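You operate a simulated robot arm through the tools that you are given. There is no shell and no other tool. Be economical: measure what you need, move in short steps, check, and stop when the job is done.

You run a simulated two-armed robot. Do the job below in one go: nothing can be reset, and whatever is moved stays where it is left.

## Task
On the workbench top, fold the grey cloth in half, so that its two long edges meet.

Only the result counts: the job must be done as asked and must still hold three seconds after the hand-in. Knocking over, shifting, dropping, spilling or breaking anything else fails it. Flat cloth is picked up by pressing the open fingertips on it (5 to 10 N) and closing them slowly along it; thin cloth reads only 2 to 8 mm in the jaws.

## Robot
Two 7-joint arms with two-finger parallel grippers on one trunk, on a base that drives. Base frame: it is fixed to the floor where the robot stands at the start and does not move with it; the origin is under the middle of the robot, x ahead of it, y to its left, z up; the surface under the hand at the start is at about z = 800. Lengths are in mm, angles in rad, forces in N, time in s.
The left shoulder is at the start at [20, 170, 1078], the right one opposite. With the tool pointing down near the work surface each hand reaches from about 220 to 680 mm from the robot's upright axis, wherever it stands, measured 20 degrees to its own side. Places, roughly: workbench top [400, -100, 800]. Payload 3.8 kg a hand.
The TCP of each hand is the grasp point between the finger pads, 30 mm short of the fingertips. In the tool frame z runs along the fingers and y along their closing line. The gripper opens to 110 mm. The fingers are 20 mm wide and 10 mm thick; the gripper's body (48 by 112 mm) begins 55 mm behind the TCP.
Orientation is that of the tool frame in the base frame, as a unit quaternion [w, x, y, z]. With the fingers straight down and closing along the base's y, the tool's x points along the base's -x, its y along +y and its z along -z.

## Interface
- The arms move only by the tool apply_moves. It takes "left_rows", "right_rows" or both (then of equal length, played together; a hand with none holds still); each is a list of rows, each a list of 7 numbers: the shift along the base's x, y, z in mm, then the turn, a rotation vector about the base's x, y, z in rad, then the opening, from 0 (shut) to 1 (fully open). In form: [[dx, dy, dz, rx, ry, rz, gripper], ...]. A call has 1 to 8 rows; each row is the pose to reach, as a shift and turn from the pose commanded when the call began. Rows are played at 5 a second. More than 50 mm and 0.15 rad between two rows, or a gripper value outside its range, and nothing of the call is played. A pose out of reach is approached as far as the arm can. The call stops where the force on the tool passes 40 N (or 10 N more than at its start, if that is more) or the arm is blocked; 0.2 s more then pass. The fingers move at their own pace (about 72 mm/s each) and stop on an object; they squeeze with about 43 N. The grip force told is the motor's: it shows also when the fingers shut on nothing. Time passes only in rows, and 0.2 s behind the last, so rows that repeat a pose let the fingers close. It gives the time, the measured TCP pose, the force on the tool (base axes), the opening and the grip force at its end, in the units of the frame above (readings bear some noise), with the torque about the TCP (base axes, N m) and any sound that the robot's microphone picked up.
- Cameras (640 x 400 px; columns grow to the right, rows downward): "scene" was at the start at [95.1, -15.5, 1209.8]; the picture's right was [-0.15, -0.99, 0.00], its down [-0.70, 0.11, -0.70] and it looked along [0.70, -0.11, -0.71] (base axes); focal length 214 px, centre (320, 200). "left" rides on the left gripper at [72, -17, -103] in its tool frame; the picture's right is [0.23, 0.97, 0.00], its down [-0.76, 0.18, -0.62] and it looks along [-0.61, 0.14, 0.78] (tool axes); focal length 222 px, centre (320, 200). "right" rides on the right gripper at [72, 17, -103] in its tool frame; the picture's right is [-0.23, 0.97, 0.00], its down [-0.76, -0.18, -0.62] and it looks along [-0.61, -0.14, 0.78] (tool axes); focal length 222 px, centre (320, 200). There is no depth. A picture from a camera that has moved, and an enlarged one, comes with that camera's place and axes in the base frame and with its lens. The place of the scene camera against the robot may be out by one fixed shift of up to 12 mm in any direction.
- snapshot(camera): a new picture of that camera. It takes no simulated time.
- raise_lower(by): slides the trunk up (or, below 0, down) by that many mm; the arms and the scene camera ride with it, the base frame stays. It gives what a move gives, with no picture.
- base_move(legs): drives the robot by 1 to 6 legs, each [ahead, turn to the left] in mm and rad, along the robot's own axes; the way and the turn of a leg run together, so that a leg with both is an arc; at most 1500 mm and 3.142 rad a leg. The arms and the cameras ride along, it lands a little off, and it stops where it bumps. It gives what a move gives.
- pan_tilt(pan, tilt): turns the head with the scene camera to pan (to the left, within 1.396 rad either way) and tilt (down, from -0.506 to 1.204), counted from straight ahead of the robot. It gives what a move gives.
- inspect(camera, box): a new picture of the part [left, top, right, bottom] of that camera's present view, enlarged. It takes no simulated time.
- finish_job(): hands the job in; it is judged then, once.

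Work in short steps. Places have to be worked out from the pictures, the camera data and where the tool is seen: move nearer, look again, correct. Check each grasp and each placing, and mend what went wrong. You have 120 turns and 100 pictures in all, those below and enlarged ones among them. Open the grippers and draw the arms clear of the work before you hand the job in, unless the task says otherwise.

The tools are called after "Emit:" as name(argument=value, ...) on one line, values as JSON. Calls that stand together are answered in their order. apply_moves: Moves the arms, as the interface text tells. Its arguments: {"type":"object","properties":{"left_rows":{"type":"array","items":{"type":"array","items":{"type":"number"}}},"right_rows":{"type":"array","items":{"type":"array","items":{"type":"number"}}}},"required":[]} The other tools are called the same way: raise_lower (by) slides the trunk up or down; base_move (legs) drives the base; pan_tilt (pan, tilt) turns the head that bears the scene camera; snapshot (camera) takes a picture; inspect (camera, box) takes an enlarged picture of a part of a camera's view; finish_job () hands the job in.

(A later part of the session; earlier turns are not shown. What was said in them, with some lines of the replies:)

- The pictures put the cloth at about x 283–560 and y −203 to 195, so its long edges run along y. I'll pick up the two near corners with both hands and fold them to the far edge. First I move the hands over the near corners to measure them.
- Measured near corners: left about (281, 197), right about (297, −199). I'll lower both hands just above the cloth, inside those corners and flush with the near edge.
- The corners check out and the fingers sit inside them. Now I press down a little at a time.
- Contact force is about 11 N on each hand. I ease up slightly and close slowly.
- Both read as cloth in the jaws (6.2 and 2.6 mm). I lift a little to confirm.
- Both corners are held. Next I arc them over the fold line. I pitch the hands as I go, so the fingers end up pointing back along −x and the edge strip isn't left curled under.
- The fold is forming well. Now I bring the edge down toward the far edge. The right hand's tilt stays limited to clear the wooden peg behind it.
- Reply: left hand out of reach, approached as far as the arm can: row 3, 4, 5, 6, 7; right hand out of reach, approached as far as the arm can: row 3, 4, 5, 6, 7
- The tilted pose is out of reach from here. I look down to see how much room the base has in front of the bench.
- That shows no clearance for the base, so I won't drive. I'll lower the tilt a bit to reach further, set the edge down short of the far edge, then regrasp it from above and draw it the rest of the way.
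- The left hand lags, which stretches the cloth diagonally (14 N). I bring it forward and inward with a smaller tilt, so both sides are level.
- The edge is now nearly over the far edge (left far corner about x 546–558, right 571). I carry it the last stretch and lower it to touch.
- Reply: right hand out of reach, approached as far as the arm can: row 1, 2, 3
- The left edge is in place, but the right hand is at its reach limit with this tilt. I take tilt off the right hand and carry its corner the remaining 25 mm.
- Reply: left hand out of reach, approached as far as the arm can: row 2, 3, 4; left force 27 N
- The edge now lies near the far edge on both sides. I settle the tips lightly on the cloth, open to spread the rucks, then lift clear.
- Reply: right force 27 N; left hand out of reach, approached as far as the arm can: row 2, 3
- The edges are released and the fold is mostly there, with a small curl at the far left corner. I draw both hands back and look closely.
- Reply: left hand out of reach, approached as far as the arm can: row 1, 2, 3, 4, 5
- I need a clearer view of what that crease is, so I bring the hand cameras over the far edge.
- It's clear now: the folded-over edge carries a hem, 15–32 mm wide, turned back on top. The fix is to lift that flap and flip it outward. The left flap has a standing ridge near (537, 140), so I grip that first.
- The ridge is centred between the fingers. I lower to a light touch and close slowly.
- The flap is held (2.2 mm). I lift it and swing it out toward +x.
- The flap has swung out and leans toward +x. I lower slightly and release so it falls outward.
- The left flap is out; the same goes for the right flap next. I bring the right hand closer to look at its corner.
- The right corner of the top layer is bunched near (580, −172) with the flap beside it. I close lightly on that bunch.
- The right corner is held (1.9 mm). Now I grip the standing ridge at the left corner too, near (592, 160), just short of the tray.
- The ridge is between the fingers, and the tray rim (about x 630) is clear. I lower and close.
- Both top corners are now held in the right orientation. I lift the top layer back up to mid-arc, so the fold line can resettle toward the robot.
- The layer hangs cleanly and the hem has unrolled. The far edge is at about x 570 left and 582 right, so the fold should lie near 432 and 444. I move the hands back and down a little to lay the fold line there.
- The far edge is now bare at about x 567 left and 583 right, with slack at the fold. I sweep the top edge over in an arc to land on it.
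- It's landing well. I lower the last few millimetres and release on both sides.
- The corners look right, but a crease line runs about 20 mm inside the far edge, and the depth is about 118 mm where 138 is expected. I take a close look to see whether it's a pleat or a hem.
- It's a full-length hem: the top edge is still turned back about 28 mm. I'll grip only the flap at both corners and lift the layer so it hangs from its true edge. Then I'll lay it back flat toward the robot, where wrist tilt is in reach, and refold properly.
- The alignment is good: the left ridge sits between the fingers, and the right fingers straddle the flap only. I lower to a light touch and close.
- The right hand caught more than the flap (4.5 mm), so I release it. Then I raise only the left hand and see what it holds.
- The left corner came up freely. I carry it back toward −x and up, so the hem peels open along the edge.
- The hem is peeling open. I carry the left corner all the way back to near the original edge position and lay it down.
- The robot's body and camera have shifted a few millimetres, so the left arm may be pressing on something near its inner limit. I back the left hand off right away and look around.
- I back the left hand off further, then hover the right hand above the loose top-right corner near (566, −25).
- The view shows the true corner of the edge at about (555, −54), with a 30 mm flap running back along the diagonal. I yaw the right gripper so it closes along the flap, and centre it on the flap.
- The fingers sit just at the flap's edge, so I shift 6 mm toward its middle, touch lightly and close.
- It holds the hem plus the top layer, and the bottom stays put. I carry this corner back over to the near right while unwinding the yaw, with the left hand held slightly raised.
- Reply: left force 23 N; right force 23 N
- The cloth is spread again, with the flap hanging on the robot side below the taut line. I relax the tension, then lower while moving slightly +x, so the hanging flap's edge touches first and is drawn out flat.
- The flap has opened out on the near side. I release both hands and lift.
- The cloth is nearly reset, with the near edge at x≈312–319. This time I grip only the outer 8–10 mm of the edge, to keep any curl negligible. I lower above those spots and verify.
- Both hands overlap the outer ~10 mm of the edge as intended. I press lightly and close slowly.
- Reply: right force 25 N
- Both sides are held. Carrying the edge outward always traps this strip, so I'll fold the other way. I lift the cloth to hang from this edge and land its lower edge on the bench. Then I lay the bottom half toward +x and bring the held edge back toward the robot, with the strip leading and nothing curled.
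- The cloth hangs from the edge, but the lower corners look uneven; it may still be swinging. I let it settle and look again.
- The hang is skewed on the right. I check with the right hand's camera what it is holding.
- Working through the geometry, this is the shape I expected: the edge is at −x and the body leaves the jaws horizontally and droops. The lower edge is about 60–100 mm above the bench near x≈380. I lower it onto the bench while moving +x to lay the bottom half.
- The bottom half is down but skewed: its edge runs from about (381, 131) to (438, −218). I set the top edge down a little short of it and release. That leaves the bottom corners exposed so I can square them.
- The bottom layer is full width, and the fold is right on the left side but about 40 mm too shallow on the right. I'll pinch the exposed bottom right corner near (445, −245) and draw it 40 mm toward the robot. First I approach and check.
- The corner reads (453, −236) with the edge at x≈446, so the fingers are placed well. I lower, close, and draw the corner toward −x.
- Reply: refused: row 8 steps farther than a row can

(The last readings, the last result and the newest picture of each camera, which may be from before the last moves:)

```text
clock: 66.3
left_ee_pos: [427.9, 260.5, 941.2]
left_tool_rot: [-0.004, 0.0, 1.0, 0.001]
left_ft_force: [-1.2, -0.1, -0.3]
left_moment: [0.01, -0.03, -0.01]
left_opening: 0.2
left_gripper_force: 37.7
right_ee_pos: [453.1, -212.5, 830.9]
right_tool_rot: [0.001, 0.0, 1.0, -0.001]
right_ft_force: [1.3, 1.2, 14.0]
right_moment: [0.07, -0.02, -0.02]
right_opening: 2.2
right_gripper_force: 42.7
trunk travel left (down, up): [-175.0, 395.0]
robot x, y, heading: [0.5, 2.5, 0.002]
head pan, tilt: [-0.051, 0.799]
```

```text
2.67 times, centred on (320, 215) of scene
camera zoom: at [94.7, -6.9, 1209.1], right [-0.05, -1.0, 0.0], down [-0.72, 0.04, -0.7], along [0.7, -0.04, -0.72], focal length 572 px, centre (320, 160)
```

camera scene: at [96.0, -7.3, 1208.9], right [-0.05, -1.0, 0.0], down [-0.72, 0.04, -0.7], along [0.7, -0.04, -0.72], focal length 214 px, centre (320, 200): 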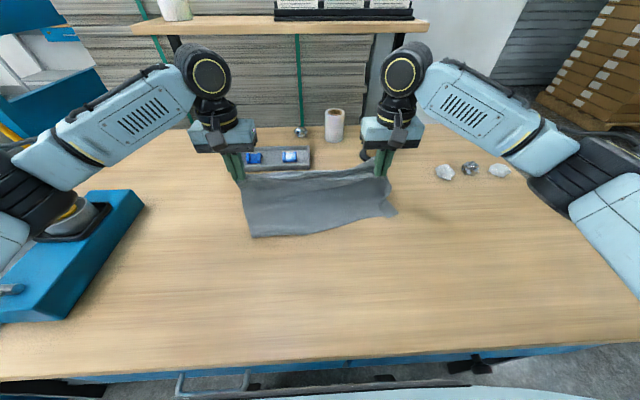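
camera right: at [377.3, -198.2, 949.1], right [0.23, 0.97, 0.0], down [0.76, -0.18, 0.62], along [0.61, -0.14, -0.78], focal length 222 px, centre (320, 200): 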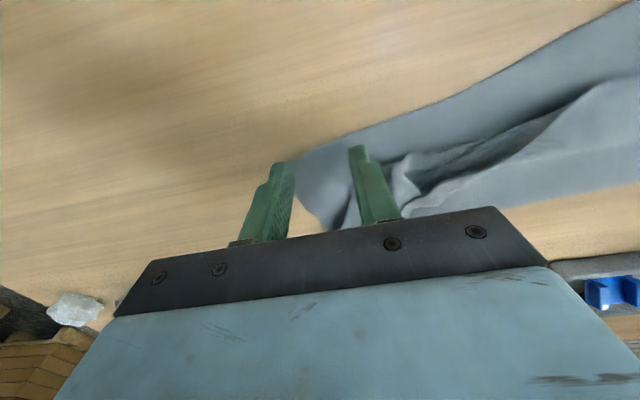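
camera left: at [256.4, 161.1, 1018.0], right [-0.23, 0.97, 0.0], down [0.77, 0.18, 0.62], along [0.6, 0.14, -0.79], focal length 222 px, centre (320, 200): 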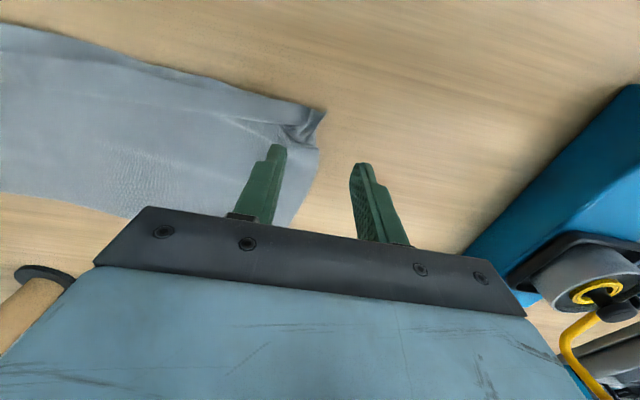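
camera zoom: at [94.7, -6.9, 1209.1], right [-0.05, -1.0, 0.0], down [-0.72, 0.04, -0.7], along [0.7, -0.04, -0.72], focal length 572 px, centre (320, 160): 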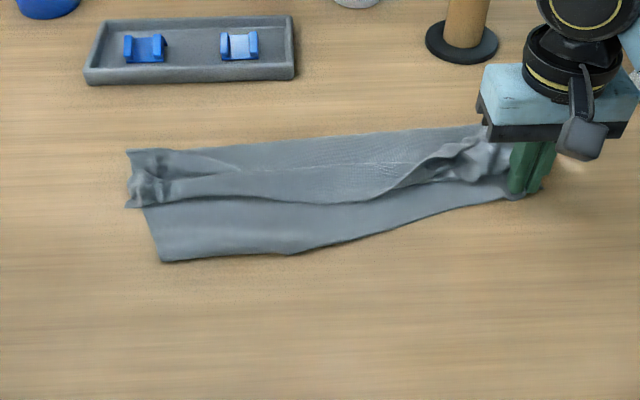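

That second call was refused for too large a step. The corner is held (2.2 mm), so I repeat the pull with a valid last row and no picture in between.

Emit:
apply_moves(right_rows=[[-5, 0, 5, 0, 0, 0, 0], [-18, 0, 6, 0, 0, 0, 0], [-32, 0, 6, 0, 0, 0, 0], [-46, 0, 4, 0, 0, 0, 0], [-46, 0, 1, 0, 0, 0, 0.15], [-46, 0, 1, 0, 0, 0, 0.35], [-46, 0, 25, 0, 0, 0, 0.35], [-46, -20, 65, 0, 0, 0, 0.35]])

Emit:
apply_moves(right_rows=[[10, -30, 20, 0, 0, 0, 0.35], [10, -70, 30, 0, 0, 0, 0.35]])

Emit:
inspect(camera="scene", box=[200, 140, 440, 290])

```text
clock: 68.1
left_ee_pos: [427.8, 260.7, 941.8]
left_tool_rot: [-0.005, 0.001, 1.0, 0.0]
left_ft_force: [-0.8, 0.7, -0.2]
left_moment: [0.03, 0.0, 0.01]
left_opening: 0.1
left_gripper_force: 37.8
right_ee_pos: [406.9, -233.6, 895.9]
right_tool_rot: [0.0, 0.0, 1.0, -0.001]
right_ft_force: [-0.1, 0.3, 0.2]
right_moment: [-0.01, 0.0, -0.01]
right_opening: 38.4
right_gripper_force: 0.0
trunk travel left (down, up): [-175.0, 395.0]
robot x, y, heading: [-1.0, 0.6, 0.002]
head pan, tilt: [-0.051, 0.799]
```

```text
clock: 68.7
left_ee_pos: [428.2, 260.6, 941.0]
left_tool_rot: [-0.005, 0.0, 1.0, 0.0]
left_ft_force: [-0.4, -0.6, -0.3]
left_moment: [0.04, -0.03, 0.01]
left_opening: 0.0
left_gripper_force: 37.8
right_ee_pos: [416.6, -303.7, 925.2]
right_tool_rot: [0.0, -0.001, 1.0, 0.0]
right_ft_force: [-0.8, -1.0, 0.6]
right_moment: [0.01, 0.0, 0.0]
right_opening: 38.5
right_gripper_force: 0.0
trunk travel left (down, up): [-175.0, 395.0]
robot x, y, heading: [-2.8, 0.5, -0.0]
head pan, tilt: [-0.051, 0.799]
```

```text
2.67 times, centred on (320, 215) of scene
camera zoom: at [95.2, -7.8, 1209.0], right [-0.05, -1.0, 0.0], down [-0.72, 0.04, -0.7], along [0.7, -0.04, -0.72], focal length 572 px, centre (320, 160)
```

zoom: 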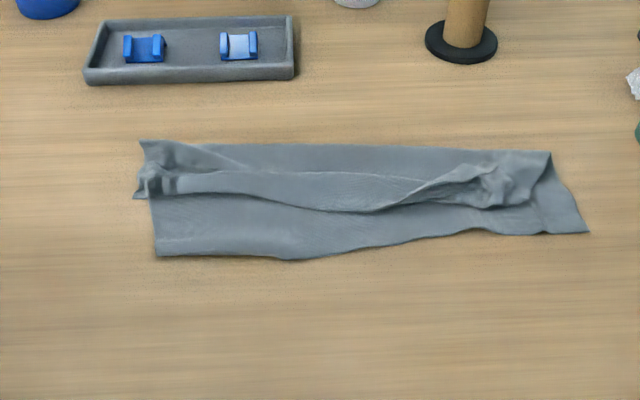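

The near bottom edge is now straight, from about (386, 125) to (392, −252). The fold on the right is still shallow, and its slack sits in the crumpled top right corner. I'll regrasp both top corners, raise them above x≈530 to relay the bottom, then bring them back. I hover for one look each.

Emit:
apply_moves(left_rows=[[5, -30, -15, 0, 0, 0, 0.4], [10, -65, -35, 0, 0, 0, 0.4], [15, -100, -55, 0, 0, 0, 0.4], [20, -118, -75, 0, 0, 0, 0.4]], right_rows=[[10, 30, -10, 0, 0, 0, 0.4], [20, 65, -25, 0, 0, 0, 0.4], [28, 95, -40, 0, 0, 0, 0.4], [28, 108, -60, 0, 0, 0, 0.4]])

Emit:
snapshot(camera="left")

Emit:
snapshot(camera="right")

```text
clock: 69.7
left_ee_pos: [449.4, 142.7, 866.5]
left_tool_rot: [-0.005, -0.001, 1.0, 0.001]
left_ft_force: [-0.2, -0.3, 0.1]
left_moment: [0.0, 0.01, 0.03]
left_opening: 44.1
left_gripper_force: 0.0
right_ee_pos: [444.5, -195.3, 866.1]
right_tool_rot: [-0.001, 0.0, 1.0, -0.001]
right_ft_force: [0.6, 0.9, -0.3]
right_moment: [0.03, 0.01, 0.03]
right_opening: 43.9
right_gripper_force: 0.1
trunk travel left (down, up): [-175.0, 395.0]
robot x, y, heading: [0.1, 0.7, 0.005]
head pan, tilt: [-0.051, 0.799]
```

```text
5 pictures are left
camera left: at [376.2, 126.4, 970.3], right [-0.23, 0.97, 0.0], down [0.77, 0.18, 0.62], along [0.6, 0.14, -0.79], focal length 222 px, centre (320, 200)
```

left: 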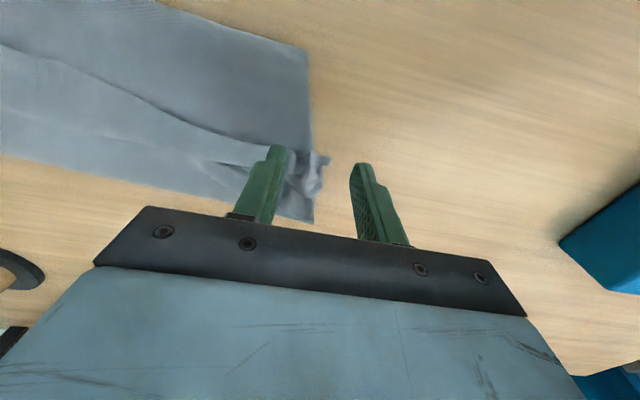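

```text
4 pictures are left
camera right: at [372.4, -177.7, 969.5], right [0.23, 0.97, 0.0], down [0.76, -0.18, 0.62], along [0.61, -0.14, -0.78], focal length 222 px, centre (320, 200)
```

right: 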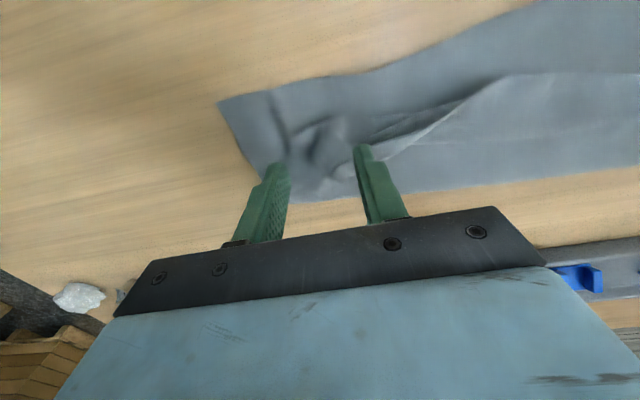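

The top corners are bunched near (466, 143) and (442, −191). I lower lightly on both and close.

Emit:
apply_moves(left_rows=[[8, 0, -12, 0, 0, 0, 0.4], [15, 0, -24, 0, 0, 0, 0.4], [15, 0, -30, 0, 0, 0, 0.4], [15, 0, -30, 0, 0, 0, 0.3], [15, 0, -30, 0, 0, 0, 0.2], [15, 0, -30, 0, 0, 0, 0.1], [15, 0, -30, 0, 0, 0, 0], [15, 0, -30, 0, 0, 0, 0]], right_rows=[[0, 2, -12, 0, 0, 0, 0.4], [0, 4, -24, 0, 0, 0, 0.4], [0, 4, -30, 0, 0, 0, 0.4], [0, 4, -30, 0, 0, 0, 0.3], [0, 4, -30, 0, 0, 0, 0.2], [0, 4, -30, 0, 0, 0, 0.1], [0, 4, -30, 0, 0, 0, 0], [0, 4, -30, 0, 0, 0, 0]])

```text
clock: 71.5
left_ee_pos: [462.0, 142.6, 836.6]
left_tool_rot: [-0.005, 0.0, 1.0, 0.0]
left_ft_force: [-0.1, 0.9, 0.2]
left_moment: [-0.01, 0.03, -0.01]
left_opening: 0.0
left_gripper_force: 37.4
right_ee_pos: [444.1, -192.3, 835.1]
right_tool_rot: [0.001, 0.0, 1.0, 0.0]
right_ft_force: [-0.6, 0.0, 2.6]
right_moment: [-0.02, 0.02, -0.01]
right_opening: 3.1
right_gripper_force: 42.6
trunk travel left (down, up): [-175.0, 395.0]
robot x, y, heading: [0.5, 0.6, 0.003]
head pan, tilt: [-0.051, 0.799]
```

The right hand holds 3.1 mm, but the left closed on nothing. I reopen the left, press a little lower and close again.

Emit:
apply_moves(left_rows=[[3, 0, 8, 0, 0, 0, 0.2], [3, 0, 8, 0, 0, 0, 0.4], [3, 0, -3, 0, 0, 0, 0.4], [3, 0, -5.5, 0, 0, 0, 0.4], [3, 0, -5.5, 0, 0, 0, 0.3], [3, 0, -5.5, 0, 0, 0, 0.2], [3, 0, -5.5, 0, 0, 0, 0.1], [3, 0, -5.5, 0, 0, 0, 0]])

Emit:
apply_moves(left_rows=[[0, 0, 0, 0, 0, 0, 0], [0, 0, 0, 0, 0, 0, 0]])

```text
clock: 73.3
left_ee_pos: [465.2, 141.7, 832.3]
left_tool_rot: [-0.003, 0.0, 1.0, -0.001]
left_ft_force: [-0.1, -5.6, 13.6]
left_moment: [-0.22, -0.07, -0.06]
left_opening: 1.9
left_gripper_force: 41.9
right_ee_pos: [443.8, -191.8, 836.8]
right_tool_rot: [0.001, -0.001, 1.0, 0.001]
right_ft_force: [0.5, 2.8, 3.1]
right_moment: [0.11, -0.01, 0.02]
right_opening: 3.1
right_gripper_force: 42.8
trunk travel left (down, up): [-175.0, 395.0]
robot x, y, heading: [-2.2, 0.2, -0.0]
head pan, tilt: [-0.051, 0.799]
```

```text
clock: 73.9
left_ee_pos: [465.1, 141.4, 831.9]
left_tool_rot: [-0.003, -0.001, 1.0, -0.001]
left_ft_force: [0.3, -7.6, 16.7]
left_moment: [-0.28, -0.12, -0.04]
left_opening: 1.9
left_gripper_force: 41.8
right_ee_pos: [445.3, -192.7, 835.4]
right_tool_rot: [0.001, 0.001, 1.0, 0.001]
right_ft_force: [1.5, 3.1, 3.4]
right_moment: [0.14, -0.03, -0.02]
right_opening: 3.1
right_gripper_force: 42.7
trunk travel left (down, up): [-175.0, 395.0]
robot x, y, heading: [-1.6, 1.2, 0.002]
head pan, tilt: [-0.051, 0.799]
```

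Both now hold cloth. I raise both corners above x≈530 with the small y shift to line them up, then check with one picture.

Emit:
apply_moves(left_rows=[[5, -4, 35, 0, 0, 0, 0], [15, -10, 72, 0, 0, 0, 0], [32, -18, 98, 0, 0, 0, 0], [50, -26, 112, 0, 0, 0, 0], [68, -32, 116, 0, 0, 0, 0], [75, -36, 112, 0, 0, 0, 0], [75, -38, 108, 0, 0, 0, 0]], right_rows=[[8, -4, 35, 0, 0, 0, 0], [22, -10, 72, 0, 0, 0, 0], [42, -18, 98, 0, 0, 0, 0], [65, -26, 112, 0, 0, 0, 0], [85, -32, 116, 0, 0, 0, 0], [95, -36, 112, 0, 0, 0, 0], [95, -38, 108, 0, 0, 0, 0]])

Emit:
inspect(camera="scene", box=[180, 120, 460, 295])

```text
clock: 75.5
left_ee_pos: [541.6, 103.9, 939.3]
left_tool_rot: [-0.004, -0.001, 1.0, 0.0]
left_ft_force: [-0.1, -1.3, 0.2]
left_moment: [-0.02, 0.03, 0.01]
left_opening: 1.9
left_gripper_force: 42.3
right_ee_pos: [541.3, -230.3, 944.0]
right_tool_rot: [0.0, -0.001, 1.0, 0.0]
right_ft_force: [-0.4, 1.5, -0.4]
right_moment: [0.08, -0.02, -0.02]
right_opening: 3.0
right_gripper_force: 42.8
trunk travel left (down, up): [-175.0, 395.0]
robot x, y, heading: [1.5, -2.0, -0.005]
head pan, tilt: [-0.051, 0.799]
```

```text
2.29 times, centred on (320, 208) of scene
camera zoom: at [95.5, -7.4, 1208.9], right [-0.05, -1.0, 0.0], down [-0.72, 0.04, -0.7], along [0.7, -0.04, -0.72], focal length 490 px, centre (320, 183)
```

zoom: 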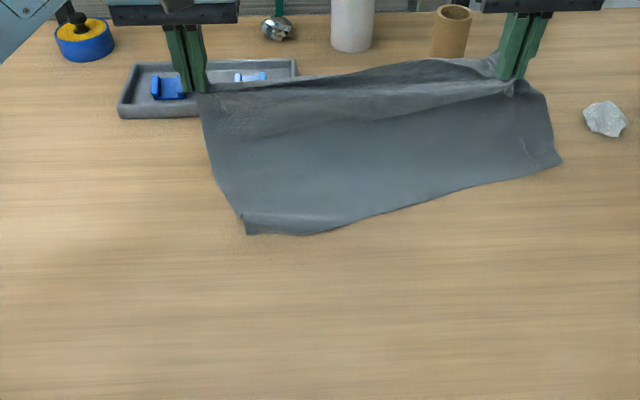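

The picture fits a cloth rotated about 14°, with its bottom edge from about (421, 60) to (518, −304). The grip spacing (334 mm) matches the spacing needed over that edge. I bring both held corners over it in an arc, yawing with the cloth, and check with one picture.

Emit:
apply_moves(left_rows=[[5, -5, -5, 0, 0, 0.04, 0], [0, -15, -12, 0, 0, 0.08, 0], [-20, -28, -28, 0, 0, 0.12, 0], [-48, -42, -55, 0, 0, 0.16, 0], [-75, -54, -80, 0, 0, 0.2, 0], [-95, -62, -95, 0, 0, 0.25, 0], [-106, -66, -98, 0, 0, 0.25, 0]], right_rows=[[30, -12, -5, 0, 0, 0.04, 0], [62, -26, -18, 0, 0, 0.08, 0], [55, -32, -45, 0, 0, 0.12, 0], [35, -38, -72, 0, 0, 0.16, 0], [10, -44, -92, 0, 0, 0.2, 0], [-12, -47, -101, 0, 0, 0.25, 0], [-21, -48, -103, 0, 0, 0.25, 0]])

Emit:
inspect(camera="scene", box=[200, 120, 480, 295])

```text
clock: 77.1
left_ee_pos: [433.5, 38.9, 839.9]
left_tool_rot: [-0.005, -0.125, 0.992, 0.0]
left_ft_force: [-1.0, -0.8, -0.2]
left_moment: [0.04, 0.0, -0.1]
left_opening: 1.7
left_gripper_force: 42.3
right_ee_pos: [519.3, -278.3, 841.2]
right_tool_rot: [0.001, -0.124, 0.992, 0.0]
right_ft_force: [-0.6, 0.8, 0.5]
right_moment: [0.04, 0.01, -0.07]
right_opening: 3.0
right_gripper_force: 43.1
trunk travel left (down, up): [-175.0, 395.0]
robot x, y, heading: [-3.0, -2.7, -0.002]
head pan, tilt: [-0.051, 0.799]
```

```text
2.29 times, centred on (340, 208) of scene
camera zoom: at [95.4, -7.4, 1209.0], right [-0.05, -1.0, 0.0], down [-0.72, 0.04, -0.7], along [0.7, -0.04, -0.72], focal length 490 px, centre (274, 183)
```

zoom: 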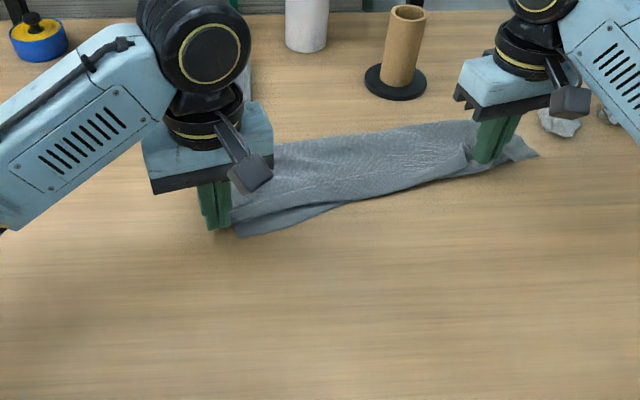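

The fold looks good now. The top only needs a shift of about 37 mm along −y to sit over the bottom corners. I lift slightly, shift, set down, release and rise.

Emit:
apply_moves(left_rows=[[0, 0, 10, 0, 0, 0, 0], [-2, -18, 10, 0, 0, 0, 0], [-5, -36, 8, 0, 0, 0, 0], [-6, -37, -2, 0, 0, 0, 0], [-6, -37, -6, 0, 0, 0, 0], [-6, -37, -6, 0, 0, 0, 0.12], [-6, -37, -6, 0, 0, 0, 0.25], [-6, -37, -4, 0, 0, 0, 0.35]], right_rows=[[0, 0, 10, 0, 0, 0, 0], [3, -18, 10, 0, 0, 0, 0], [5, -37, 8, 0, 0, 0, 0], [5, -38, -2, 0, 0, 0, 0], [5, -38, -7, 0, 0, 0, 0], [5, -38, -7, 0, 0, 0, 0.12], [5, -38, -7, 0, 0, 0, 0.25], [5, -38, -5, 0, 0, 0, 0.35]])

Emit:
apply_moves(left_rows=[[0, 0, 15, 0, 0, 0, 0.35], [0, 10, 50, 0, 0, 0, 0.35], [0, 35, 85, 0, 0, -0.1, 0.35], [0, 70, 110, 0, 0, -0.2, 0.35], [0, 110, 120, 0, 0, -0.25, 0.35], [-20, 150, 120, 0, 0, -0.25, 0.35], [-40, 190, 120, 0, 0, -0.25, 0.35]], right_rows=[[0, 0, 15, 0, 0, 0, 0.35], [0, 0, 50, 0, 0, 0, 0.35], [0, 0, 85, 0, 0, -0.1, 0.35], [-20, 0, 120, 0, 0, -0.2, 0.35], [-50, 0, 140, 0, 0, -0.25, 0.35], [-80, -20, 140, 0, 0, -0.25, 0.35], [-110, -40, 140, 0, 0, -0.25, 0.35]])

Emit:
inspect(camera="scene", box=[240, 130, 460, 267])

```text
clock: 78.9
left_ee_pos: [428.9, 2.2, 837.7]
left_tool_rot: [-0.006, -0.124, 0.992, -0.001]
left_ft_force: [0.1, -0.9, 0.4]
left_moment: [-0.03, -0.02, 0.0]
left_opening: 38.6
left_gripper_force: 0.0
right_ee_pos: [523.2, -317.1, 834.6]
right_tool_rot: [0.001, -0.125, 0.992, 0.0]
right_ft_force: [-0.5, 0.0, 0.0]
right_moment: [0.0, 0.01, -0.01]
right_opening: 38.4
right_gripper_force: 0.1
trunk travel left (down, up): [-175.0, 395.0]
robot x, y, heading: [0.3, 0.4, -0.004]
head pan, tilt: [-0.051, 0.799]
```

```text
clock: 80.5
left_ee_pos: [387.9, 191.7, 956.0]
left_tool_rot: [-0.005, 0.002, 1.0, 0.0]
left_ft_force: [-0.4, -0.1, 0.6]
left_moment: [-0.01, 0.01, -0.02]
left_opening: 38.7
left_gripper_force: 0.1
right_ee_pos: [412.6, -354.6, 975.6]
right_tool_rot: [0.0, -0.001, 1.0, 0.0]
right_ft_force: [-0.8, 0.8, 0.5]
right_moment: [0.01, -0.04, -0.02]
right_opening: 38.3
right_gripper_force: 0.0
trunk travel left (down, up): [-175.0, 395.0]
robot x, y, heading: [-4.8, 1.4, 0.004]
head pan, tilt: [-0.051, 0.799]
```

```text
2.91 times, centred on (350, 198) of scene
camera zoom: at [94.6, -7.0, 1209.0], right [-0.05, -1.0, 0.0], down [-0.72, 0.04, -0.7], along [0.7, -0.04, -0.72], focal length 624 px, centre (233, 204)
```

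zoom: 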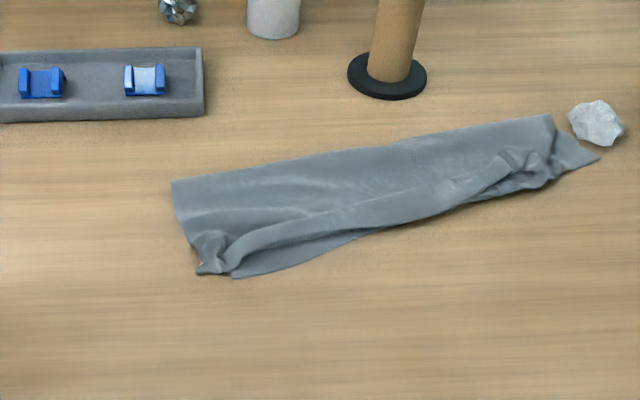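

One picture is left, so I work from measured positions. The left side is well folded (126 mm), but on the right the bottom layer is only about 71 mm deep, with spare cloth bunched in the top right corner. I'll pinch the exposed bottom right corner near (546, −364) and swing it toward the robot to square the cloth. After that I'll relay the top right corner.

Emit:
apply_moves(right_rows=[[35, -2, -10, 0, 0, 0.12, 0.24], [75, -4, -30, 0, 0, 0.24, 0.24], [110, -7, -60, 0, 0, 0.34, 0.24], [134, -9, -95, 0, 0, 0.34, 0.24], [134, -9, -125, 0, 0, 0.34, 0.24], [134, -9, -138, 0, 0, 0.34, 0.24]])

Emit:
apply_moves(right_rows=[[0, 0, -4, 0, 0, 0, 0.24], [0, 0, -6, 0, 0, 0, 0.24], [0, 0, -6.5, 0, 0, 0, 0.18], [0, 0, -6.5, 0, 0, 0, 0.12], [0, 0, -6.5, 0, 0, 0, 0.06], [0, 0, -6.5, 0, 0, 0, 0], [0, 0, -6.5, 0, 0, 0, 0]])

```text
clock: 81.9
left_ee_pos: [388.8, 192.5, 956.6]
left_tool_rot: [-0.004, 0.001, 1.0, 0.0]
left_ft_force: [-0.4, -0.5, 0.5]
left_moment: [-0.03, 0.02, -0.02]
left_opening: 38.5
left_gripper_force: 0.1
right_ee_pos: [547.7, -364.7, 836.2]
right_tool_rot: [0.0, -0.17, 0.985, 0.0]
right_ft_force: [-0.6, -0.4, -0.7]
right_moment: [0.02, 0.01, 0.03]
right_opening: 26.5
right_gripper_force: 0.0
trunk travel left (down, up): [-175.0, 395.0]
robot x, y, heading: [-1.6, 6.0, 0.003]
head pan, tilt: [-0.051, 0.799]
```

```text
clock: 83.5
left_ee_pos: [388.8, 193.1, 956.5]
left_tool_rot: [-0.005, 0.0, 1.0, 0.0]
left_ft_force: [0.5, 0.2, -0.3]
left_moment: [-0.01, -0.01, 0.0]
left_opening: 38.7
left_gripper_force: 0.1
right_ee_pos: [546.5, -363.9, 831.1]
right_tool_rot: [0.001, -0.169, 0.986, -0.001]
right_ft_force: [-0.1, 1.6, 9.7]
right_moment: [0.11, 0.02, -0.03]
right_opening: 1.9
right_gripper_force: 42.1
trunk travel left (down, up): [-175.0, 395.0]
robot x, y, heading: [-2.0, -0.6, 0.004]
head pan, tilt: [-0.051, 0.799]
```

A single layer is held (1.9 mm). I swing it round to square the cloth and release.

Emit:
apply_moves(right_rows=[[-15, -4, 5, 0, 0, -0.05, 0], [-42, -10, 6, 0, 0, -0.12, 0], [-70, -16, 6, 0, 0, -0.2, 0], [-98, -21, 6, 0, 0, -0.28, 0], [-123, -24, 4, 0, 0, -0.34, 0], [-123, -24, 2, 0, 0, -0.34, 0.12], [-123, -24, 2, 0, 0, -0.34, 0.3], [-123, -24, 25, 0, 0, -0.34, 0.3]])

```text
clock: 85.3
left_ee_pos: [390.3, 192.0, 955.7]
left_tool_rot: [-0.006, -0.001, 1.0, 0.0]
left_ft_force: [-0.8, -0.2, 0.6]
left_moment: [0.0, -0.01, -0.02]
left_opening: 38.6
left_gripper_force: 0.0
right_ee_pos: [424.2, -388.5, 857.2]
right_tool_rot: [0.0, 0.0, 1.0, 0.0]
right_ft_force: [0.5, -0.8, -1.2]
right_moment: [0.01, 0.02, -0.03]
right_opening: 33.2
right_gripper_force: 0.1
trunk travel left (down, up): [-175.0, 395.0]
robot x, y, heading: [0.2, 0.1, 0.003]
head pan, tilt: [-0.051, 0.799]
```

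I move the right hand aside and use the last picture now, to locate everything for the final relay.

Emit:
apply_moves(right_rows=[[-25, 0, 25, 0, 0, 0, 0.3], [-60, 0, 40, 0, 0, 0, 0.3], [-100, 0, 50, 0, 0, 0, 0.3]])

Emit:
inspect(camera="scene", box=[260, 140, 480, 277])

```text
clock: 86.1
left_ee_pos: [389.0, 190.9, 956.7]
left_tool_rot: [-0.005, 0.001, 1.0, 0.0]
left_ft_force: [0.1, -1.0, -0.4]
left_moment: [-0.03, -0.02, -0.02]
left_opening: 38.5
left_gripper_force: 0.0
right_ee_pos: [324.6, -388.7, 906.6]
right_tool_rot: [-0.001, 0.001, 1.0, 0.0]
right_ft_force: [0.1, -0.1, 0.4]
right_moment: [0.0, 0.0, -0.01]
right_opening: 32.8
right_gripper_force: 0.1
trunk travel left (down, up): [-175.0, 395.0]
robot x, y, heading: [2.4, 1.7, 0.0]
head pan, tilt: [-0.051, 0.799]
```

```text
2.91 times, centred on (370, 208) of scene
camera zoom: at [94.8, -7.3, 1209.0], right [-0.05, -1.0, 0.0], down [-0.72, 0.04, -0.7], along [0.7, -0.04, -0.72], focal length 624 px, centre (174, 175)
```

zoom: 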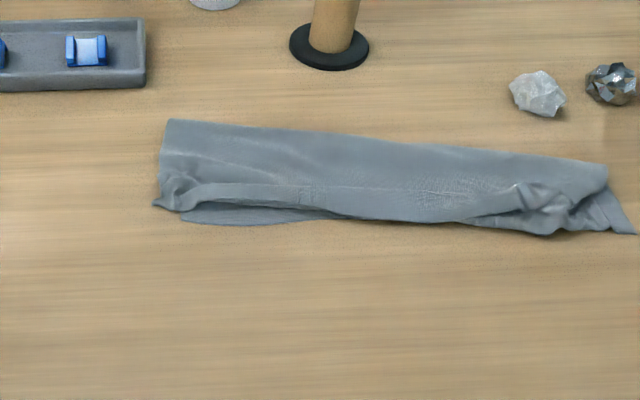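

No pictures are left, so I finish from these measurements. Bottom corners: (436, −26) and (404, −402). Top corner bunches: about (468, −15) on the left and (436, −336) on the right. I grip only the raised top bunch on the right, staying slightly high so as not to catch the bottom layer.

Emit:
apply_moves(right_rows=[[30, 14, 0, 0, 0, 0, 0.35], [65, 32, 0, 0, 0, 0, 0.35], [100, 50, -10, 0, 0, 0, 0.35], [110, 52, -40, 0, 0, 0, 0.35], [110, 52, -62, 0, 0, 0, 0.35], [110, 52, -66, 0, 0, 0, 0.35]])

Emit:
apply_moves(right_rows=[[0, 0, -2, 0, 0, 0, 0.27], [0, 0, -3, 0, 0, 0, 0.2], [0, 0, -3, 0, 0, 0, 0.13], [0, 0, -3, 0, 0, 0, 0.06], [0, 0, -3, 0, 0, 0, 0], [0, 0, -3, 0, 0, 0, 0]])

```text
clock: 87.5
left_ee_pos: [390.4, 192.7, 957.3]
left_tool_rot: [-0.007, 0.0, 1.0, 0.0]
left_ft_force: [-0.5, 0.0, 0.1]
left_moment: [0.04, 0.01, -0.02]
left_opening: 38.6
left_gripper_force: 0.1
right_ee_pos: [435.9, -335.7, 840.5]
right_tool_rot: [0.001, 0.0, 1.0, -0.001]
right_ft_force: [0.8, 1.0, 0.3]
right_moment: [0.0, 0.03, 0.01]
right_opening: 38.2
right_gripper_force: 0.0
trunk travel left (down, up): [-175.0, 395.0]
robot x, y, heading: [1.4, 0.4, 0.001]
head pan, tilt: [-0.051, 0.799]
```

```text
clock: 88.9
left_ee_pos: [389.8, 192.6, 956.5]
left_tool_rot: [-0.006, 0.001, 1.0, 0.001]
left_ft_force: [0.4, 0.2, -0.1]
left_moment: [-0.01, 0.0, -0.02]
left_opening: 38.3
left_gripper_force: 0.1
right_ee_pos: [434.8, -337.6, 837.5]
right_tool_rot: [0.0, 0.0, 1.0, 0.0]
right_ft_force: [-0.7, 0.6, 0.3]
right_moment: [0.0, 0.04, 0.01]
right_opening: 2.5
right_gripper_force: 42.1
trunk travel left (down, up): [-175.0, 395.0]
robot x, y, heading: [-0.4, 3.2, -0.004]
head pan, tilt: [-0.051, 0.799]
```

The reading is 2.5 mm with no downward force, so it's the top layer only. I lift it, carry it out to lay the bottom half deeper, then bring it back over the bottom right corner.

Emit:
apply_moves(right_rows=[[0, 0, 35, 0, 0, 0, 0], [10, -8, 70, 0, 0, 0, 0], [40, -16, 95, 0, 0, 0, 0], [75, -22, 95, 0, 0, 0, 0], [105, -26, 75, 0, 0, 0, 0], [115, -28, 50, 0, 0, 0, 0], [115, -28, 40, 0, 0, 0, 0], [115, -28, 40, 0, 0, 0, 0]])

Emit:
apply_moves(right_rows=[[105, -28, 70, 0, 0, 0, 0], [80, -30, 92, 0, 0, 0, 0], [45, -32, 95, 0, 0, 0, 0], [15, -34, 75, 0, 0, 0, 0], [-5, -35, 45, 0, 0, 0, 0], [-16, -36, 15, 0, 0, 0, 0], [-19, -36, 1, 0, 0, 0, 0]])

```text
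clock: 90.7
left_ee_pos: [390.1, 192.0, 956.8]
left_tool_rot: [-0.005, 0.0, 1.0, -0.001]
left_ft_force: [0.3, -0.6, -1.2]
left_moment: [-0.01, 0.0, 0.02]
left_opening: 38.6
left_gripper_force: 0.0
right_ee_pos: [550.5, -365.3, 876.6]
right_tool_rot: [0.0, 0.0, 1.0, 0.0]
right_ft_force: [0.2, 0.8, -0.9]
right_moment: [0.03, 0.0, 0.01]
right_opening: 2.1
right_gripper_force: 42.1
trunk travel left (down, up): [-175.0, 395.0]
robot x, y, heading: [-0.7, 1.7, 0.003]
head pan, tilt: [-0.051, 0.799]
```

```text
refused: row 1 steps farther than a row can; nothing moved
```

No force spikes; the relay went smoothly. I now bring the corner back in an arc, with rows counted from the present pose.

Emit:
apply_moves(right_rows=[[-10, 0, 28, 0, 0, 0, 0], [-35, -2, 50, 0, 0, 0, 0], [-68, -4, 55, 0, 0, 0, 0], [-98, -6, 38, 0, 0, 0, 0], [-120, -7, 8, 0, 0, 0, 0], [-132, -8, -24, 0, 0, 0, 0], [-136, -8, -40, 0, 0, 0, 0]])

Emit:
apply_moves(right_rows=[[0, 0, -2, 0, 0, 0, 0], [0, 0, -2, 0, 0, 0, 0.12], [0, 0, -2, 0, 0, 0, 0.25], [0, 0, 0, 0, 0, 0, 0.35], [0, 0, 20, 0, 0, 0, 0.35], [-10, 0, 60, 0, 0, 0, 0.35], [-40, 0, 90, 0, 0, 0, 0.35], [-80, 0, 110, 0, 0, 0, 0.35]])

```text
clock: 92.3
left_ee_pos: [389.6, 192.7, 957.0]
left_tool_rot: [-0.005, -0.001, 1.0, 0.0]
left_ft_force: [0.0, -0.4, 0.4]
left_moment: [-0.01, -0.02, 0.04]
left_opening: 38.4
left_gripper_force: 0.0
right_ee_pos: [414.8, -373.5, 837.1]
right_tool_rot: [0.001, 0.0, 1.0, 0.0]
right_ft_force: [-0.3, 0.9, 0.3]
right_moment: [0.02, 0.0, 0.01]
right_opening: 2.4
right_gripper_force: 42.5
trunk travel left (down, up): [-175.0, 395.0]
robot x, y, heading: [4.7, -0.7, 0.002]
head pan, tilt: [-0.051, 0.799]
```

```text
clock: 94.1
left_ee_pos: [389.0, 192.4, 956.5]
left_tool_rot: [-0.004, -0.001, 1.0, 0.0]
left_ft_force: [0.8, 0.7, -0.3]
left_moment: [-0.02, -0.01, 0.02]
left_opening: 38.6
left_gripper_force: 0.0
right_ee_pos: [333.5, -370.0, 947.7]
right_tool_rot: [0.001, -0.001, 1.0, -0.001]
right_ft_force: [0.7, -0.3, -0.4]
right_moment: [0.01, -0.01, 0.0]
right_opening: 38.4
right_gripper_force: 0.0
trunk travel left (down, up): [-175.0, 395.0]
robot x, y, heading: [-1.9, 2.7, -0.002]
head pan, tilt: [-0.051, 0.799]
```

Now the left corner: its bunch is near (472, −22) and needs about 25 mm toward −x and −y. I approach and grip it lightly.

Emit:
apply_moves(left_rows=[[15, -42, 0, 0, 0, 0, 0.35], [30, -85, -5, 0, 0, 0, 0.35], [45, -128, -15, 0, 0, 0, 0.35], [62, -170, -35, 0, 0, 0, 0.35], [78, -205, -60, 0, 0, 0, 0.35], [83, -214, -95, 0, 0, 0, 0.35], [83, -214, -118, 0, 0, 0, 0.35]])

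Emit:
apply_moves(left_rows=[[0, 0, -2, 0, 0, 0, 0.35], [0, 0, -2, 0, 0, 0, 0.27], [0, 0, -2, 0, 0, 0, 0.2], [0, 0, -2, 0, 0, 0, 0.13], [0, 0, -2, 0, 0, 0, 0.06], [0, 0, -2, 0, 0, 0, 0], [0, 0, -2, 0, 0, 0, 0]])

```text
clock: 95.7
left_ee_pos: [472.3, -22.0, 837.7]
left_tool_rot: [-0.004, 0.0, 1.0, -0.001]
left_ft_force: [-0.9, -0.1, -0.8]
left_moment: [-0.01, 0.02, 0.0]
left_opening: 38.4
left_gripper_force: 0.1
right_ee_pos: [335.2, -372.2, 945.7]
right_tool_rot: [0.0, -0.001, 1.0, 0.0]
right_ft_force: [0.2, 0.0, 0.3]
right_moment: [0.01, -0.01, 0.04]
right_opening: 38.8
right_gripper_force: 0.0
trunk travel left (down, up): [-175.0, 395.0]
robot x, y, heading: [0.9, -3.1, -0.002]
head pan, tilt: [-0.051, 0.799]
```

```text
clock: 97.3
left_ee_pos: [471.3, -21.3, 836.9]
left_tool_rot: [-0.006, 0.0, 1.0, 0.0]
left_ft_force: [0.2, 1.0, -0.7]
left_moment: [0.0, 0.01, 0.02]
left_opening: 0.0
left_gripper_force: 37.5
right_ee_pos: [334.1, -372.9, 946.8]
right_tool_rot: [-0.001, 0.0, 1.0, 0.0]
right_ft_force: [-0.5, 0.5, 0.3]
right_moment: [-0.02, 0.0, 0.01]
right_opening: 38.4
right_gripper_force: 0.1
trunk travel left (down, up): [-175.0, 395.0]
robot x, y, heading: [-2.4, -1.5, -0.006]
head pan, tilt: [-0.051, 0.799]
```

It closed on nothing. I reopen and try 3 mm lower.

Emit:
apply_moves(left_rows=[[0, 0, 8, 0, 0, 0, 0.2], [-2, 0, 8, 0, 0, 0, 0.38], [-2, 0, -2, 0, 0, 0, 0.38], [-2, 0, -3.5, 0, 0, 0, 0.3], [-2, 0, -3.5, 0, 0, 0, 0.2], [-2, 0, -3.5, 0, 0, 0, 0.1], [-2, 0, -3.5, 0, 0, 0, 0], [-2, 0, -3.5, 0, 0, 0, 0]])

```text
clock: 99.1
left_ee_pos: [469.1, -21.2, 832.6]
left_tool_rot: [-0.005, -0.001, 1.0, 0.0]
left_ft_force: [0.0, 0.0, -0.3]
left_moment: [0.01, 0.01, -0.01]
left_opening: 0.1
left_gripper_force: 38.2
right_ee_pos: [333.4, -371.9, 947.4]
right_tool_rot: [0.0, 0.0, 1.0, 0.0]
right_ft_force: [-1.4, -0.4, -1.0]
right_moment: [-0.01, 0.03, -0.05]
right_opening: 38.6
right_gripper_force: 0.0
trunk travel left (down, up): [-175.0, 395.0]
robot x, y, heading: [0.3, 3.3, -0.001]
head pan, tilt: [-0.051, 0.799]
```

There was no contact even 2.6 mm above the bench, so the corner must have been drawn toward −y. I shift 25 mm that way and probe down gently.

Emit:
apply_moves(left_rows=[[0, 0, 15, 0, 0, 0, 0.2], [0, -25, 15, 0, 0, 0, 0.38], [0, -25, 4, 0, 0, 0, 0.38], [0, -25, 0, 0, 0, 0, 0.38], [0, -25, -1, 0, 0, 0, 0.38]])

```text
clock: 100.3
left_ee_pos: [469.9, -46.9, 833.5]
left_tool_rot: [-0.004, 0.0, 1.0, 0.0]
left_ft_force: [-1.5, -0.2, 3.8]
left_moment: [-0.09, 0.02, -0.03]
left_opening: 42.0
left_gripper_force: 0.1
right_ee_pos: [335.3, -372.6, 946.7]
right_tool_rot: [-0.001, 0.0, 1.0, 0.0]
right_ft_force: [0.2, -0.1, 1.1]
right_moment: [0.0, 0.02, -0.01]
right_opening: 38.4
right_gripper_force: 0.0
trunk travel left (down, up): [-175.0, 395.0]
robot x, y, heading: [0.8, -1.2, -0.002]
head pan, tilt: [-0.051, 0.799]
```

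The contact is on the −y finger only, so the cloth's left end lies between the fingers. I close slowly.

Emit:
apply_moves(left_rows=[[0, 0, 0, 0, 0, 0, 0.3], [0, 0, 0, 0, 0, 0, 0.22], [0, 0, 0, 0, 0, 0, 0.15], [0, 0, 0, 0, 0, 0, 0.08], [0, 0, 0, 0, 0, 0, 0], [0, 0, 0, 0, 0, 0, 0]])

```text
clock: 101.7
left_ee_pos: [469.5, -47.2, 833.1]
left_tool_rot: [-0.004, 0.0, 1.0, 0.0]
left_ft_force: [-0.1, -1.3, 6.4]
left_moment: [-0.12, 0.05, -0.01]
left_opening: 0.0
left_gripper_force: 37.9
right_ee_pos: [334.1, -371.6, 946.2]
right_tool_rot: [0.0, 0.0, 1.0, 0.0]
right_ft_force: [-0.2, 0.3, 0.5]
right_moment: [0.02, -0.02, -0.01]
right_opening: 38.3
right_gripper_force: 0.0
trunk travel left (down, up): [-175.0, 395.0]
robot x, y, heading: [-2.0, 0.7, 0.0]
head pan, tilt: [-0.051, 0.799]
```

It closed on nothing again, and I can't see any more. As one low-risk correction, I press the closed fingertips lightly on the top layer just inside its left end. I nudge it about 20 mm toward −x to close the remaining gap, then withdraw.

Emit:
apply_moves(left_rows=[[0, 0, 15, 0, 0, 0, 0], [10, -35, 15, 0, 0, 0, 0], [10, -35, 4, 0, 0, 0, 0], [10, -35, 1, 0, 0, 0, 0], [3, -35, 1, 0, 0, 0, 0], [-4, -35, 1, 0, 0, 0, 0], [-11, -35, 1, 0, 0, 0, 0], [-11, -35, 20, 0, 0, 0, 0]])

Emit:
apply_moves(left_rows=[[0, 10, 40, 0, 0, 0, 0.3], [0, 50, 70, 0, 0, 0, 0.5], [-10, 95, 85, 0, 0, 0, 0.5], [-20, 140, 95, 0, 0, 0, 0.5], [-30, 185, 95, 0, 0, 0, 0.5], [-40, 230, 95, 0, 0, 0, 0.5]], right_rows=[[0, 0, 10, 0, 0, 0, 0.5], [0, 0, 20, 0, 0, 0, 0.5], [0, 0, 20, 0, 0, 0, 0.5], [0, 0, 20, 0, 0, 0, 0.5], [0, 0, 20, 0, 0, 0, 0.5], [0, 0, 20, 0, 0, 0, 0.5]])

```text
clock: 103.5
left_ee_pos: [459.2, -81.9, 852.5]
left_tool_rot: [-0.006, 0.0, 1.0, 0.0]
left_ft_force: [-0.5, -0.2, 0.0]
left_moment: [0.02, 0.02, -0.01]
left_opening: 0.0
left_gripper_force: 38.0
right_ee_pos: [334.7, -371.7, 947.4]
right_tool_rot: [0.0, 0.0, 1.0, -0.001]
right_ft_force: [-0.3, 0.6, 0.5]
right_moment: [-0.01, -0.01, 0.01]
right_opening: 38.6
right_gripper_force: 0.1
trunk travel left (down, up): [-175.0, 395.0]
robot x, y, heading: [0.2, 1.1, -0.004]
head pan, tilt: [-0.051, 0.799]
```

```text
clock: 104.9
left_ee_pos: [419.1, 148.3, 946.1]
left_tool_rot: [-0.005, 0.0, 1.0, 0.0]
left_ft_force: [0.2, 0.2, 0.2]
left_moment: [0.03, -0.02, -0.02]
left_opening: 54.9
left_gripper_force: 0.1
right_ee_pos: [333.6, -371.6, 967.3]
right_tool_rot: [0.0, 0.0, 1.0, -0.001]
right_ft_force: [0.7, -0.3, 0.3]
right_moment: [0.01, 0.01, 0.01]
right_opening: 55.0
right_gripper_force: 0.0
trunk travel left (down, up): [-175.0, 395.0]
robot x, y, heading: [1.7, 2.5, -0.002]
head pan, tilt: [-0.051, 0.799]
```

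Both grippers are open and clear of the cloth, so I hand the job in.

Emit:
finish_job()

```text
The job is handed in.
```

I handed the job in, but I can't confirm the fold: the cloth is folded roughly in half, but some of it is crumpled and I had no pictures left to check the end result.

- **Last picture:** the long edges about met through the middle and on the right. They were about 20 mm apart on the left. The right side was folded too shallow (about 80 mm deep instead of 138 mm), with spare cloth bunched up.
- **After that picture:** working blind, I laid the right corner again and it went smoothly. I then tried three times to grip the left corner and missed. Last, I nudged the top layer about 20 mm to close the gap there, and I don't know how well that worked.
- **Position:** the cloth now lies nearer the right end of the bench than where it started.
- **Other items:** none of the other items looked disturbed in that picture, and the force readings showed no contact with them afterwards. Earlier, the robot's body shifted a few millimetres while the left arm was close in. I backed off without finding the cause.
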